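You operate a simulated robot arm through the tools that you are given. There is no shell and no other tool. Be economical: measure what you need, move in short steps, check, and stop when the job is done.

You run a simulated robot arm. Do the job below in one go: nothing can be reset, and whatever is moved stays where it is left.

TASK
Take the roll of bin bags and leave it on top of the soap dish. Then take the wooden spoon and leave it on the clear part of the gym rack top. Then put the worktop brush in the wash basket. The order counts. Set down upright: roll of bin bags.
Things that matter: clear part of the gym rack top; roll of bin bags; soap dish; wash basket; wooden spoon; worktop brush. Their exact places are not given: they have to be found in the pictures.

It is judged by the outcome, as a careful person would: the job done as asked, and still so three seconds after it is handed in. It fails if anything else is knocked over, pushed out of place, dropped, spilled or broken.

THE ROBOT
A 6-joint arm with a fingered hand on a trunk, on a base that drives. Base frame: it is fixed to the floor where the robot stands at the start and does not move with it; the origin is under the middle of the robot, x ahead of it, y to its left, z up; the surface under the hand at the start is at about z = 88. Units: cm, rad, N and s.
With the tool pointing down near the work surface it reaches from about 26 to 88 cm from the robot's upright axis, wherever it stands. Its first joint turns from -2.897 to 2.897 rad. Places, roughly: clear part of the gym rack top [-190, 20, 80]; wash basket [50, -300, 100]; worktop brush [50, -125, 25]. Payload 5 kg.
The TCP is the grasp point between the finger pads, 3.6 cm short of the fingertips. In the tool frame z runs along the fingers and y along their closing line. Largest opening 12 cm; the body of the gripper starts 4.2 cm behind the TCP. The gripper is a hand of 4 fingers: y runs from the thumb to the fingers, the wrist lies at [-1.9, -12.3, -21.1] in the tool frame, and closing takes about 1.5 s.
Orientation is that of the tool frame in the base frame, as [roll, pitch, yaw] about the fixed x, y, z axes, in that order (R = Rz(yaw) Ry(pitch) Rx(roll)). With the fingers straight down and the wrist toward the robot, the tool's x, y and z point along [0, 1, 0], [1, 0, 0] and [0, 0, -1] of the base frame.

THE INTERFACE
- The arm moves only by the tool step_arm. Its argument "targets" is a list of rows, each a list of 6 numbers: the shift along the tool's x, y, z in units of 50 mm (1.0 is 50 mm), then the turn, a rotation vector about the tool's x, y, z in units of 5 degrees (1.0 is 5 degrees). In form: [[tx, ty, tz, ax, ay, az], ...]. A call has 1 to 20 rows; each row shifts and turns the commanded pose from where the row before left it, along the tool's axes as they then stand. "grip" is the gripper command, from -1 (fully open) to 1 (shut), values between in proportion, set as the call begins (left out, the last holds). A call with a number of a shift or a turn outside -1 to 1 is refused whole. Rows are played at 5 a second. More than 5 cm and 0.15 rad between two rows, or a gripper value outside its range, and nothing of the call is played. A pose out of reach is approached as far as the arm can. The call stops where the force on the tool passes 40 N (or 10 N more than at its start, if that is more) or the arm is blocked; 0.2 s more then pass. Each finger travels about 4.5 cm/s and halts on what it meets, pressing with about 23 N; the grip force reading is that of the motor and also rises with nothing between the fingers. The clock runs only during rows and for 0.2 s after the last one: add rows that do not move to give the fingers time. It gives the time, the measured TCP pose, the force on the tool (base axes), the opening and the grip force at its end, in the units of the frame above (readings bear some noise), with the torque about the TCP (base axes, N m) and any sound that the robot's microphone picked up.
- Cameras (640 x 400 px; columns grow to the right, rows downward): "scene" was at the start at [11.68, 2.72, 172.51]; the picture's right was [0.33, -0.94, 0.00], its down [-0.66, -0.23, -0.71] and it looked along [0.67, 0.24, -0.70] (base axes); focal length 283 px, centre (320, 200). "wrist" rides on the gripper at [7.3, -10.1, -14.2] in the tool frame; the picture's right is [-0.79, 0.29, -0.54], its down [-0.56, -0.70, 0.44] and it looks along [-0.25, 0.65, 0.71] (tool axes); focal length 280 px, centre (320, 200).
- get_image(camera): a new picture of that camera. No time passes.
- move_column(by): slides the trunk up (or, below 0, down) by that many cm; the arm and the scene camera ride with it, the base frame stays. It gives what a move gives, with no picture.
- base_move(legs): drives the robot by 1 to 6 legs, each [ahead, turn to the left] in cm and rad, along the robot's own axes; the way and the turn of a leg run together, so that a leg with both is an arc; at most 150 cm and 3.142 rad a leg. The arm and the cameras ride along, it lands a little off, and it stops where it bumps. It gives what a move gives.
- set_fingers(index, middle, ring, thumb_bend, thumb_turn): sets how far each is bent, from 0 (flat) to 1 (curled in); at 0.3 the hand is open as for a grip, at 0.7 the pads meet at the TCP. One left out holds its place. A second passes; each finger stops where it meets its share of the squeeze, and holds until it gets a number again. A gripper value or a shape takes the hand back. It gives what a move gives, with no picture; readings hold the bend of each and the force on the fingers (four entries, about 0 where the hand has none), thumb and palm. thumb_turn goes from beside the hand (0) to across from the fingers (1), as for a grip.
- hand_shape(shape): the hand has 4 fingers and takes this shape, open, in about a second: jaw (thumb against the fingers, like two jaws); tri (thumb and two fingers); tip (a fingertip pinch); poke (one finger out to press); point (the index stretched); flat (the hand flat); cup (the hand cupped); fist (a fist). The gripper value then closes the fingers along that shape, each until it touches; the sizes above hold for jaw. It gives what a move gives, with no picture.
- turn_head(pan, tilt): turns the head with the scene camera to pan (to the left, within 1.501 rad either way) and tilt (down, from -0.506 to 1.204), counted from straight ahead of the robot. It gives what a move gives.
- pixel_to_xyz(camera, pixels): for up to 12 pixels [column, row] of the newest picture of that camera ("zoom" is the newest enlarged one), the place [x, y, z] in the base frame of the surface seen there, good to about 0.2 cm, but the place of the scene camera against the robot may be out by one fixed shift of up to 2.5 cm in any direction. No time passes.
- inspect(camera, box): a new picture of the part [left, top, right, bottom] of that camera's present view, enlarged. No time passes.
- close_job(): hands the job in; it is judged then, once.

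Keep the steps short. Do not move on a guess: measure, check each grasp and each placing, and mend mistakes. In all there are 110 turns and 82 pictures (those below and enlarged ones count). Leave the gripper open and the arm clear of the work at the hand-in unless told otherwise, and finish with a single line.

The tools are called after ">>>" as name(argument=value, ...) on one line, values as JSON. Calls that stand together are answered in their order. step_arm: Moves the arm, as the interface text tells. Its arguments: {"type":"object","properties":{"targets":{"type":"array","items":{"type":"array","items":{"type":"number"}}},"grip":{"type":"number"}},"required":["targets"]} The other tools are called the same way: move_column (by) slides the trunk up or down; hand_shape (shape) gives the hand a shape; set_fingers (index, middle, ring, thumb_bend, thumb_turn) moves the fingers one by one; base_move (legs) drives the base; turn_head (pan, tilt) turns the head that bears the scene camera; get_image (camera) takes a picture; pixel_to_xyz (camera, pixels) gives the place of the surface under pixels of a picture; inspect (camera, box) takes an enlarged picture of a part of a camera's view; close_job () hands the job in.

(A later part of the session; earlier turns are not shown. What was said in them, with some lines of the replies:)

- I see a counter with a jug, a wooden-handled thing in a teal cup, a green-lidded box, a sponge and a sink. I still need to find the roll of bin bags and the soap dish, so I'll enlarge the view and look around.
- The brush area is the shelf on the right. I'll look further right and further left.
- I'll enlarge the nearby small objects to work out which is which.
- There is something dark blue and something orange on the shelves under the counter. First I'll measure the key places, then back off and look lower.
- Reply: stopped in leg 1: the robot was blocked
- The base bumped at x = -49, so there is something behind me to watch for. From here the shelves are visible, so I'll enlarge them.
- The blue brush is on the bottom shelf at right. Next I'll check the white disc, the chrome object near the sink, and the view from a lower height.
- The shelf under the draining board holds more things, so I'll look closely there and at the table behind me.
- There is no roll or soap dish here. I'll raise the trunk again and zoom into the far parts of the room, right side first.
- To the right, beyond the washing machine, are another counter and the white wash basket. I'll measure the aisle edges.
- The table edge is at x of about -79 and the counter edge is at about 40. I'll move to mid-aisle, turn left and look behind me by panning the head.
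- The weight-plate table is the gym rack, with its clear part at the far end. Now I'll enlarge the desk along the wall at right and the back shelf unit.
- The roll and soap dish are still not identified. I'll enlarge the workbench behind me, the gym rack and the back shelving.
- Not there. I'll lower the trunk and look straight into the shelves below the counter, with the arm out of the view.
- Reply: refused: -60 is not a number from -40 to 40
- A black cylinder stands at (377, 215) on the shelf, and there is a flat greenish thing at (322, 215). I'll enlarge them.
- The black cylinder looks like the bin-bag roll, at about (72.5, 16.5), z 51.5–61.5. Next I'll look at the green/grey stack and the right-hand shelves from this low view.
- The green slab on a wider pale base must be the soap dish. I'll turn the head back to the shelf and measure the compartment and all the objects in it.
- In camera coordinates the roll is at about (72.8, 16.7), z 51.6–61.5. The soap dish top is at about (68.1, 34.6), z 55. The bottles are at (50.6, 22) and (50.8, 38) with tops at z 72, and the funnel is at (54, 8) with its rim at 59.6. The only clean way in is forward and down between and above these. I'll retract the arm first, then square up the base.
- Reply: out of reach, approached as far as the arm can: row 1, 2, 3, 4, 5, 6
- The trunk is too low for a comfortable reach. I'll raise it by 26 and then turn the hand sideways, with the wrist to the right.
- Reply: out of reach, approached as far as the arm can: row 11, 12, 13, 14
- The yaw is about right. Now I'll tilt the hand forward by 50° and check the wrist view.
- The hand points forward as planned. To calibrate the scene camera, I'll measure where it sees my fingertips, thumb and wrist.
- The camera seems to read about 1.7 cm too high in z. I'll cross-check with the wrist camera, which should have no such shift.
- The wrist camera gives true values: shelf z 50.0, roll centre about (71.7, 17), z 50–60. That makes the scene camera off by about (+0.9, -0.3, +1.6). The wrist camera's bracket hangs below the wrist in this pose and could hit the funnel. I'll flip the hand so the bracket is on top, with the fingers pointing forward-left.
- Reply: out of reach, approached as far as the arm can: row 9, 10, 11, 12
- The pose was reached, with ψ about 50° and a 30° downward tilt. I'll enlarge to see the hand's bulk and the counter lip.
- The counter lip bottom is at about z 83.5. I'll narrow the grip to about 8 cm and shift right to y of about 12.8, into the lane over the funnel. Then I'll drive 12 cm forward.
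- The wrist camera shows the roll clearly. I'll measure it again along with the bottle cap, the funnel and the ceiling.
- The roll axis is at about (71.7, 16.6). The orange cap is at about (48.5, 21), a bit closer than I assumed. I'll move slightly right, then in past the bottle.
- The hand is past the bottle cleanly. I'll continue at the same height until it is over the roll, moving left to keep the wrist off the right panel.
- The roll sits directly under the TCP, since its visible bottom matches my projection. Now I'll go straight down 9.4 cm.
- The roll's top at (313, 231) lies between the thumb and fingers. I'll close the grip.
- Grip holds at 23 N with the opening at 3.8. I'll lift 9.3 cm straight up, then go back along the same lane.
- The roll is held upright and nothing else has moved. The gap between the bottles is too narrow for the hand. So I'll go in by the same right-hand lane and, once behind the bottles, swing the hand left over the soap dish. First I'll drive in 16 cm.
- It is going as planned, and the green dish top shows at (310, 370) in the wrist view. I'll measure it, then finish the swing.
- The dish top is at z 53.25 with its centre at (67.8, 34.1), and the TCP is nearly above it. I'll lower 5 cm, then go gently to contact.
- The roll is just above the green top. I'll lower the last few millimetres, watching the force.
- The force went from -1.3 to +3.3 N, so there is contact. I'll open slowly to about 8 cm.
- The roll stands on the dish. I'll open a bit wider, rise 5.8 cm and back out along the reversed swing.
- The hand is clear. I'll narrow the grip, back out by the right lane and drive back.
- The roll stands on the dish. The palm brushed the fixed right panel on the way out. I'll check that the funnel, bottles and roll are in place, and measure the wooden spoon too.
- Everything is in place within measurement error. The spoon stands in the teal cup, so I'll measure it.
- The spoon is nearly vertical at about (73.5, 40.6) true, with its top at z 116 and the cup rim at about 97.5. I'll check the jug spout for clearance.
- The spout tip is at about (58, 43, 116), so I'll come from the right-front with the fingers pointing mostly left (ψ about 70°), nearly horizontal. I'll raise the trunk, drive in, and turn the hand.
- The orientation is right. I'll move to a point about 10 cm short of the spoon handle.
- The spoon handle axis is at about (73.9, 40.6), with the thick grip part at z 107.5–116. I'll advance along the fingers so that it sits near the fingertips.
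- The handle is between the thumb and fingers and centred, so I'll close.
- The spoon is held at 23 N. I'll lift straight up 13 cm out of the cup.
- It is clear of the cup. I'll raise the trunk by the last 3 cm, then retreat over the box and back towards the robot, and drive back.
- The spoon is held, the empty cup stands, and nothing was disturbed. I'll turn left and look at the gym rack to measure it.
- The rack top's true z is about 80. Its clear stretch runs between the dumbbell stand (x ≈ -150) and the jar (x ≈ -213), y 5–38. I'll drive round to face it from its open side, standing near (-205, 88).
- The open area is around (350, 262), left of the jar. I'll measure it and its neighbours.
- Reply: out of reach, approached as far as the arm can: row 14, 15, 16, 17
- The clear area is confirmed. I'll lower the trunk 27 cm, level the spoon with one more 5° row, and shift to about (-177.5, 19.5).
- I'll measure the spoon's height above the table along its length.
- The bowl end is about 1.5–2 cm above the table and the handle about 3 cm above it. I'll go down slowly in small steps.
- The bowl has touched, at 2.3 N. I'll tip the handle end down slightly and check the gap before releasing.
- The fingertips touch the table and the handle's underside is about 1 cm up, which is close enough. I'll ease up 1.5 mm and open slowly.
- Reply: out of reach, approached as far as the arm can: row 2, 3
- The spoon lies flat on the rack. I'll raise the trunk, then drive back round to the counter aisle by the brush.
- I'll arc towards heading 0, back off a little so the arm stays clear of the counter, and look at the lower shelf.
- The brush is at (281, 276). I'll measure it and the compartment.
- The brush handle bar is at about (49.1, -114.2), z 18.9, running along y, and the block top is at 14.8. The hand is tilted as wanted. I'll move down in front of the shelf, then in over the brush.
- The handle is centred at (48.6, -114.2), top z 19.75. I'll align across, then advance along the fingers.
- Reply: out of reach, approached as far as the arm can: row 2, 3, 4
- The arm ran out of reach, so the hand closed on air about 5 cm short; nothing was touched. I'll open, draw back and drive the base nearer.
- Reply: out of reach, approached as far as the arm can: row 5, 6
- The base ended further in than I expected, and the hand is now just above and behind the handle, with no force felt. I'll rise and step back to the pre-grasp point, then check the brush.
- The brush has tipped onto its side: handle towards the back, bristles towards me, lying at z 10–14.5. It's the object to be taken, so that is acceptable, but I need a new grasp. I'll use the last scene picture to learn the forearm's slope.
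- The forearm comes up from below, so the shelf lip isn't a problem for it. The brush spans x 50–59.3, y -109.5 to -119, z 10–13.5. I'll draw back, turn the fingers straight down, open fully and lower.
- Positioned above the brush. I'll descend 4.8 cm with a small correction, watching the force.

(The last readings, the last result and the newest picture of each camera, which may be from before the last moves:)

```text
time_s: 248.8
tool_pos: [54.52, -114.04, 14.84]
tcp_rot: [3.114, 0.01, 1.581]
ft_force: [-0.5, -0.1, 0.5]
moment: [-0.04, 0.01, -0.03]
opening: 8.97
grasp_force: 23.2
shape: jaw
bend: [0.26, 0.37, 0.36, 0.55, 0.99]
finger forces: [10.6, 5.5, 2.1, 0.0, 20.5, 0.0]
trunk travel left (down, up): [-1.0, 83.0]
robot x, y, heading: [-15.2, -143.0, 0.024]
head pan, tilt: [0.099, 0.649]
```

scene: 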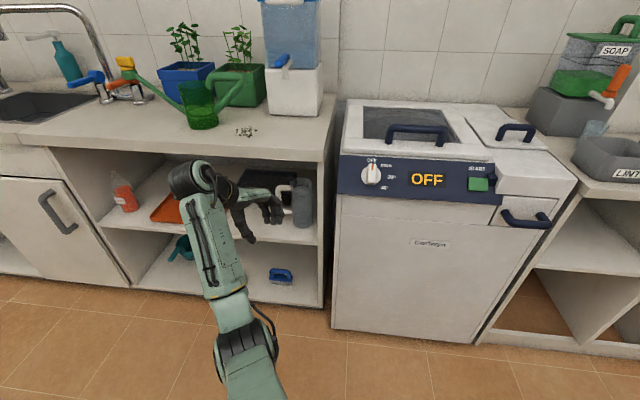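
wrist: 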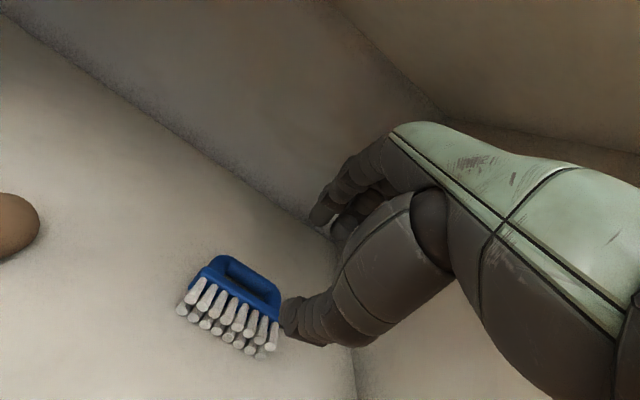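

The brush is gripped at 9.0 cm with 23 N. I'll lift 4 cm and draw straight back out.

>>> step_arm(targets=[[0, 0, -0.4, 0, 0, 0], [0, 0, -0.4, 0, 0, 0], [0, 0, 0, 0, 0, 0]])

>>> base_move(legs=[[-22, 0]])

>>> get_image(camera="wrist")

```text
time_s: 249.6
tool_pos: [54.22, -113.87, 18.68]
tcp_rot: [3.116, 0.009, 1.581]
ft_force: [0.8, -0.1, -0.4]
moment: [0.0, -0.03, 0.0]
opening: 8.95
grasp_force: 23.0
shape: jaw
bend: [0.26, 0.37, 0.36, 0.56, 0.99]
finger forces: [10.6, 5.3, 2.2, 0.0, 20.2, 0.0]
trunk travel left (down, up): [-1.0, 83.0]
robot x, y, heading: [-15.41, -143.34, 0.026]
head pan, tilt: [0.099, 0.649]
```

```text
time_s: 251.4
tool_pos: [31.96, -114.53, 18.77]
tcp_rot: [3.114, 0.01, 1.582]
ft_force: [0.0, 0.0, -1.8]
moment: [0.03, 0.0, 0.01]
opening: 8.95
grasp_force: 22.2
shape: jaw
bend: [0.26, 0.37, 0.36, 0.56, 0.99]
finger forces: [10.7, 5.4, 2.2, 0.1, 20.2, 0.0]
trunk travel left (down, up): [-1.0, 83.0]
robot x, y, heading: [-37.74, -143.84, 0.02]
head pan, tilt: [0.099, 0.649]
```

```text
3 pictures are left
```

wrist: 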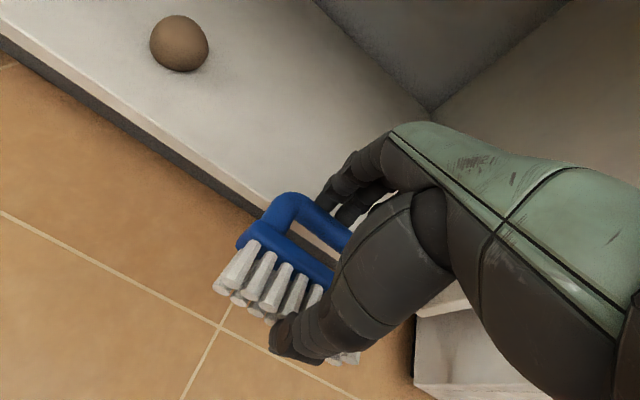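

The brush is held firmly. I'll back off clear of the counter lip, raise the trunk fully, then raise the arm and centre it.

>>> base_move(legs=[[-7, 0]])

>>> move_column(by=40)

>>> move_column(by=40)

>>> step_arm(targets=[[0, 0, -1, 0, 0, 0], [0, 0, -1, 0, 0, 0], [0, 0, -1, 0, 0, 0], [0, 0, -1, 0, 0, 0], [0, 0, -1, 0, 0, 0], [-1, 0, 0, 0, 0, 0], [-1, 0, 0, 0, 0, 0], [-1, 0, 0, 0, 0, 0], [-1, 0, 0, 0, 0, 0], [0, 0, 0, 0, 0, 0]])

```text
time_s: 252.4
tool_pos: [25.18, -114.79, 18.77]
tcp_rot: [3.115, 0.009, 1.58]
ft_force: [-0.9, -0.3, -0.7]
moment: [-0.02, -0.04, 0.01]
opening: 8.97
grasp_force: 23.1
shape: jaw
bend: [0.26, 0.37, 0.36, 0.56, 0.99]
finger forces: [10.6, 5.3, 2.1, 0.0, 20.3, 0.1]
trunk travel left (down, up): [-1.0, 83.0]
robot x, y, heading: [-44.81, -143.84, 0.026]
head pan, tilt: [0.099, 0.649]
```

```text
time_s: 256.3
tool_pos: [25.12, -114.69, 58.71]
tcp_rot: [3.114, 0.011, 1.581]
ft_force: [0.8, 0.1, -0.1]
moment: [-0.01, 0.03, -0.03]
opening: 8.96
grasp_force: 23.1
shape: jaw
bend: [0.26, 0.37, 0.36, 0.56, 0.99]
finger forces: [10.6, 5.3, 2.3, 0.0, 20.3, 0.0]
trunk travel left (down, up): [-41.0, 43.0]
robot x, y, heading: [-45.09, -144.06, 0.021]
head pan, tilt: [0.099, 0.649]
```

```text
time_s: 260.1
tool_pos: [25.08, -114.66, 98.79]
tcp_rot: [3.115, 0.011, 1.581]
ft_force: [1.7, -0.8, -1.1]
moment: [0.05, 0.01, 0.01]
opening: 8.97
grasp_force: 23.0
shape: jaw
bend: [0.26, 0.37, 0.36, 0.56, 0.99]
finger forces: [10.6, 5.2, 2.2, 0.0, 20.2, 0.0]
trunk travel left (down, up): [-81.0, 3.0]
robot x, y, heading: [-44.8, -143.76, 0.023]
head pan, tilt: [0.099, 0.649]
```

```text
time_s: 262.3
tool_pos: [24.73, -134.42, 123.99]
tcp_rot: [3.115, 0.011, 1.581]
ft_force: [-0.3, 0.9, -1.4]
moment: [-0.02, 0.0, 0.0]
opening: 8.93
grasp_force: 22.7
shape: jaw
bend: [0.27, 0.37, 0.36, 0.56, 0.99]
finger forces: [10.3, 5.1, 2.3, 0.0, 20.1, 0.0]
trunk travel left (down, up): [-81.0, 3.0]
robot x, y, heading: [-44.89, -144.06, 0.023]
head pan, tilt: [0.099, 0.649]
```

I'll go backwards along the aisle so the arm trails clear of the trestle table: forward 9, turn left, reverse about 131 cm, then face the counter.

>>> base_move(legs=[[9, 0], [0, 1.55], [-131, 0], [0, -1.571]])

>>> turn_head(pan=-0.35, tilt=0.6)

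>>> get_image(camera="scene")

```text
time_s: 279.2
tool_pos: [32.16, -266.85, 123.91]
tcp_rot: [3.116, 0.011, 1.552]
ft_force: [-0.3, -0.6, -0.5]
moment: [0.02, -0.01, 0.01]
opening: 8.91
grasp_force: 22.7
shape: jaw
bend: [0.27, 0.37, 0.37, 0.56, 0.99]
finger forces: [10.2, 4.9, 1.9, 0.1, 19.5, 0.0]
trunk travel left (down, up): [-81.0, 3.0]
robot x, y, heading: [-37.35, -273.91, -0.005]
head pan, tilt: [0.099, 0.649]
```

```text
time_s: 280.1
tool_pos: [32.27, -266.88, 124.01]
tcp_rot: [3.115, 0.009, 1.551]
ft_force: [-0.2, -0.1, -1.0]
moment: [0.02, -0.01, 0.01]
opening: 8.89
grasp_force: 23.1
shape: jaw
bend: [0.27, 0.37, 0.37, 0.56, 0.99]
finger forces: [10.2, 4.9, 1.9, 0.0, 19.4, 0.0]
trunk travel left (down, up): [-81.0, 3.0]
robot x, y, heading: [-37.19, -274.0, -0.006]
head pan, tilt: [-0.351, 0.6]
```

```text
2 pictures are left
```

scene: 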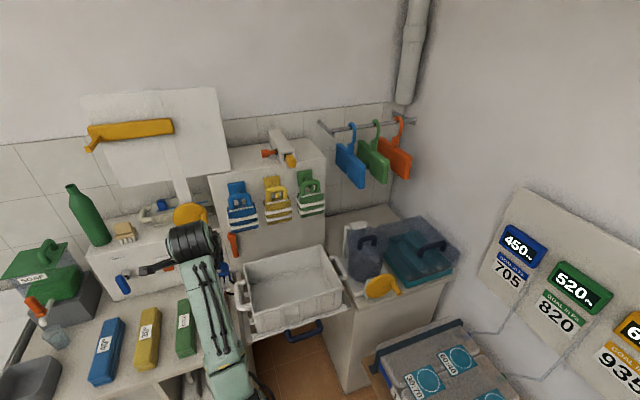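

The white wash basket is at (292, 288). I'll measure its rim and inside.

>>> pixel_to_xyz(camera="scene", pixels=[[246, 268], [322, 247], [345, 292], [256, 330], [290, 290], [300, 275], [280, 300], [310, 295], [240, 290], [334, 268], [275, 210], [275, 245]])

```text
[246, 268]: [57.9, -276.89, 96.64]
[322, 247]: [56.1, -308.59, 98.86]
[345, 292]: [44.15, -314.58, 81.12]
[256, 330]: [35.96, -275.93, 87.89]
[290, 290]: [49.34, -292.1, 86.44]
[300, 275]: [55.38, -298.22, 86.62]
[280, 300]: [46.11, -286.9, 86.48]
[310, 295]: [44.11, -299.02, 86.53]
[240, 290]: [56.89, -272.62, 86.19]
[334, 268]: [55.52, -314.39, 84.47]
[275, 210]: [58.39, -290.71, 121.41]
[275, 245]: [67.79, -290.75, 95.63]
```

The basket interior centre is at about (46.6, -293.7) true, with its floor at z 84.8 and rim at about 96.5. Things hang behind it at x > 57. I'll drive 8 cm closer, then move over the basket at height.

>>> base_move(legs=[[8, 0]])

>>> step_arm(targets=[[-0.883, 0.224, 0, 0, 0, 0], [-0.883, 0.224, 0, 0, 0, 0], [-0.883, 0.224, 0, 0, 0, 0], [-0.883, 0.224, 0, 0, 0, 0], [-0.883, 0.224, 0, 0, 0, 0], [-0.883, 0.224, 0, 0, 0, 0], [0, 0, 0, 0, 0, 0], [0, 0, 0, 0, 0, 0]])

>>> get_image(camera="wrist")

```text
time_s: 281.2
tool_pos: [40.22, -266.71, 124.04]
tcp_rot: [3.115, 0.009, 1.55]
ft_force: [-0.4, -0.1, -1.5]
moment: [0.0, 0.03, -0.03]
opening: 8.9
grasp_force: 23.1
shape: jaw
bend: [0.27, 0.37, 0.37, 0.56, 0.99]
finger forces: [10.2, 4.8, 1.8, 0.0, 19.6, 0.0]
trunk travel left (down, up): [-81.0, 3.0]
robot x, y, heading: [-29.48, -274.19, -0.004]
head pan, tilt: [-0.351, 0.6]
```

```text
time_s: 283.0
tool_pos: [46.45, -293.95, 123.96]
tcp_rot: [3.115, 0.012, 1.55]
ft_force: [0.5, 0.0, 0.5]
moment: [0.01, -0.03, -0.01]
opening: 8.9
grasp_force: 23.0
shape: jaw
bend: [0.27, 0.37, 0.37, 0.56, 0.99]
finger forces: [10.4, 4.8, 1.5, 0.1, 19.2, 0.0]
trunk travel left (down, up): [-81.0, 3.0]
robot x, y, heading: [-29.71, -274.68, -0.004]
head pan, tilt: [-0.351, 0.6]
```

```text
1 pictures are left
```

wrist: 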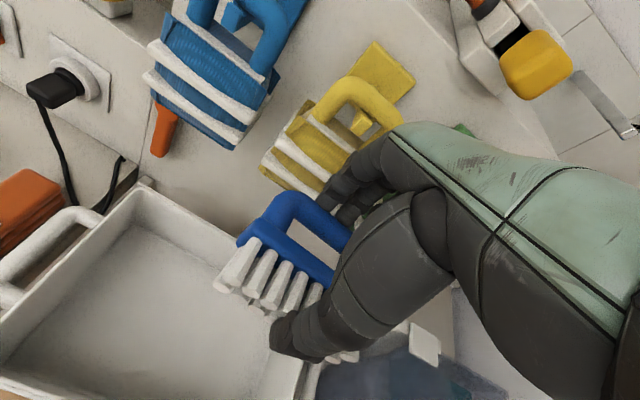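

>>> pixel_to_xyz(camera="wrist", pixels=[[146, 192], [10, 345], [150, 300], [199, 324], [300, 380], [215, 262], [270, 160], [290, 180], [60, 380], [260, 390], [120, 215], [390, 115]])

```text
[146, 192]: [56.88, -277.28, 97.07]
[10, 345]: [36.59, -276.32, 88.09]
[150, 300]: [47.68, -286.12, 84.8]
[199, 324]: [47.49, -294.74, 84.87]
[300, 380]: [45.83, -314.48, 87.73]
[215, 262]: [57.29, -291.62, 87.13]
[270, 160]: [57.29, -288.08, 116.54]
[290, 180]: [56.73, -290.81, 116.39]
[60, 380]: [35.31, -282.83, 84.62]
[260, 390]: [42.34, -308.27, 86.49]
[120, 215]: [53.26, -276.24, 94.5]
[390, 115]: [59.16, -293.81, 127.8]
```

The spot below the hand is the basket floor (z 84.8), with hanging brushes about 4 cm ahead of the fingers. I'll shift back 1 cm while lowering into the basket.

>>> step_arm(targets=[[0, -0.2, 0, 0, 0, 0], [0, -0.03, 0.9, 0, 0, 0], [0, -0.03, 0.9, 0, 0, 0], [0, -0.03, 0.9, 0, 0, 0], [0, -0.03, 0.9, 0, 0, 0], [0, -0.03, 0.9, 0, 0, 0], [0, -0.03, 0.9, 0, 0, 0], [0, 0, 0.7, 0, 0, 0], [0, 0, 0, 0, 0, 0], [0, 0, 0, 0, 0, 0]])

```text
time_s: 285.2
tool_pos: [45.22, -293.64, 93.62]
tcp_rot: [3.115, 0.011, 1.551]
ft_force: [0.5, -0.2, -1.3]
moment: [0.0, 0.0, -0.03]
opening: 8.9
grasp_force: 23.4
shape: jaw
bend: [0.27, 0.37, 0.37, 0.56, 0.99]
finger forces: [10.3, 4.9, 1.3, 0.0, 19.1, 0.1]
trunk travel left (down, up): [-81.0, 3.0]
robot x, y, heading: [-29.42, -274.2, -0.006]
head pan, tilt: [-0.351, 0.6]
```

Now at 93.6, so the brush bottom is about 4 cm above the floor. I'll go down in small steps until light contact.

>>> step_arm(targets=[[0, 0, 0.3, 0, 0, 0], [0, 0, 0.25, 0, 0, 0], [0, 0, 0, 0, 0, 0], [0, 0, 0.08, 0, 0, 0], [0, 0, 0, 0, 0, 0], [0, 0, 0.06, 0, 0, 0], [0, 0, 0, 0, 0, 0]])

```text
time_s: 286.8
tool_pos: [45.33, -293.8, 90.59]
tcp_rot: [3.115, 0.011, 1.552]
ft_force: [-0.5, -0.1, -0.8]
moment: [0.03, -0.01, -0.01]
opening: 8.9
grasp_force: 23.1
shape: jaw
bend: [0.27, 0.37, 0.37, 0.56, 0.99]
finger forces: [10.2, 4.8, 1.2, 0.1, 19.1, 0.1]
trunk travel left (down, up): [-81.0, 3.0]
robot x, y, heading: [-29.57, -274.3, -0.002]
head pan, tilt: [-0.351, 0.6]
```

>>> step_arm(targets=[[0, 0, 0.08, 0, 0, 0], [0, 0, 0, 0, 0, 0], [0, 0, 0.06, 0, 0, 0], [0, 0, 0, 0, 0, 0]])

>>> step_arm(targets=[[0, 0, 0, 0, 0, 0], [0, 0, 0, 0, 0, 0], [0, 0, 0, 0, 0, 0], [0, 0, 0, 0, 0, 0], [0, 0, 0, 0, 0, 0], [0, 0, 0, 0, 0, 0]], grip=-0.9)

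```text
time_s: 287.8
tool_pos: [45.41, -293.86, 89.72]
tcp_rot: [3.117, 0.01, 1.552]
ft_force: [-0.1, -0.5, 0.4]
moment: [-0.09, 0.0, -0.02]
opening: 8.89
grasp_force: 22.8
shape: jaw
bend: [0.27, 0.37, 0.37, 0.56, 0.99]
finger forces: [9.4, 5.1, 2.4, 0.0, 19.4, 0.0]
trunk travel left (down, up): [-81.0, 3.0]
robot x, y, heading: [-29.46, -274.51, -0.006]
head pan, tilt: [-0.351, 0.6]
```

```text
time_s: 289.2
tool_pos: [45.5, -293.92, 89.83]
tcp_rot: [3.115, 0.01, 1.552]
ft_force: [0.2, 0.1, 0.2]
moment: [-0.01, -0.01, 0.02]
opening: 11.33
grasp_force: 0.0
shape: jaw
bend: [0.3, 0.31, 0.3, 0.31, 0.98]
finger forces: [0.0, 0.1, 0.0, 0.1, 0.0, 0.0]
trunk travel left (down, up): [-81.0, 3.0]
robot x, y, heading: [-29.36, -273.75, -0.009]
head pan, tilt: [-0.351, 0.6]
```

The brush is released on the basket floor. I'll rise straight up, check with the last picture, and back away.

>>> step_arm(targets=[[0, 0.02, -0.9, 0, 0, 0], [0, 0.02, -0.9, 0, 0, 0], [0, 0.02, -0.9, 0, 0, 0], [0, 0.02, -0.9, 0, 0, 0], [0, 0.02, -0.9, 0, 0, 0], [0, 0.02, -0.9, 0, 0, 0], [0, 0.02, -0.9, 0, 0, 0], [0, 0, 0, 0, 0, 0]])

>>> get_image(camera="wrist")

```text
time_s: 291.0
tool_pos: [45.18, -293.48, 121.48]
tcp_rot: [3.118, 0.011, 1.552]
ft_force: [0.8, 0.0, 0.8]
moment: [0.0, -0.02, -0.02]
opening: 11.37
grasp_force: 0.0
shape: jaw
bend: [0.3, 0.31, 0.3, 0.31, 0.98]
finger forces: [0.0, 0.1, 0.0, 0.1, 0.0, 0.0]
trunk travel left (down, up): [-81.0, 3.0]
robot x, y, heading: [-29.61, -273.6, -0.006]
head pan, tilt: [-0.351, 0.6]
```

```text
0 pictures are left
```

wrist: 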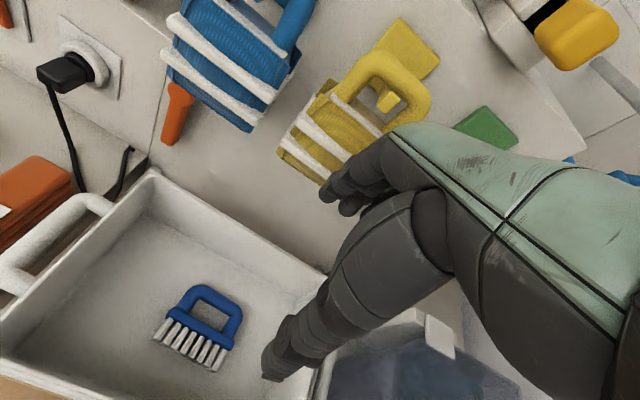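

The brush lies in the basket and nothing else was disturbed. I'll back the robot away from the work, gripper open, and hand in.

>>> base_move(legs=[[-14, 0]])

>>> close_job()

```text
time_s: 292.4
tool_pos: [31.79, -293.51, 121.25]
tcp_rot: [3.118, 0.011, 1.548]
ft_force: [-0.3, -0.1, -0.1]
moment: [-0.01, 0.06, -0.01]
opening: 11.38
grasp_force: 0.1
shape: jaw
bend: [0.3, 0.31, 0.3, 0.31, 0.98]
finger forces: [0.0, 0.0, 0.1, 0.0, 0.0, 0.0]
trunk travel left (down, up): [-81.0, 3.0]
robot x, y, heading: [-42.63, -273.94, -0.008]
head pan, tilt: [-0.351, 0.6]
```

```text
The job is handed in.
```

Done in the order asked: the bin-bag roll stands upright on the soap dish (taken to be the green slab on the pale base), the spoon lies on the clear part of the gym rack top, and the brush is in the wash basket, though I tipped it onto its side on its shelf before gripping it.
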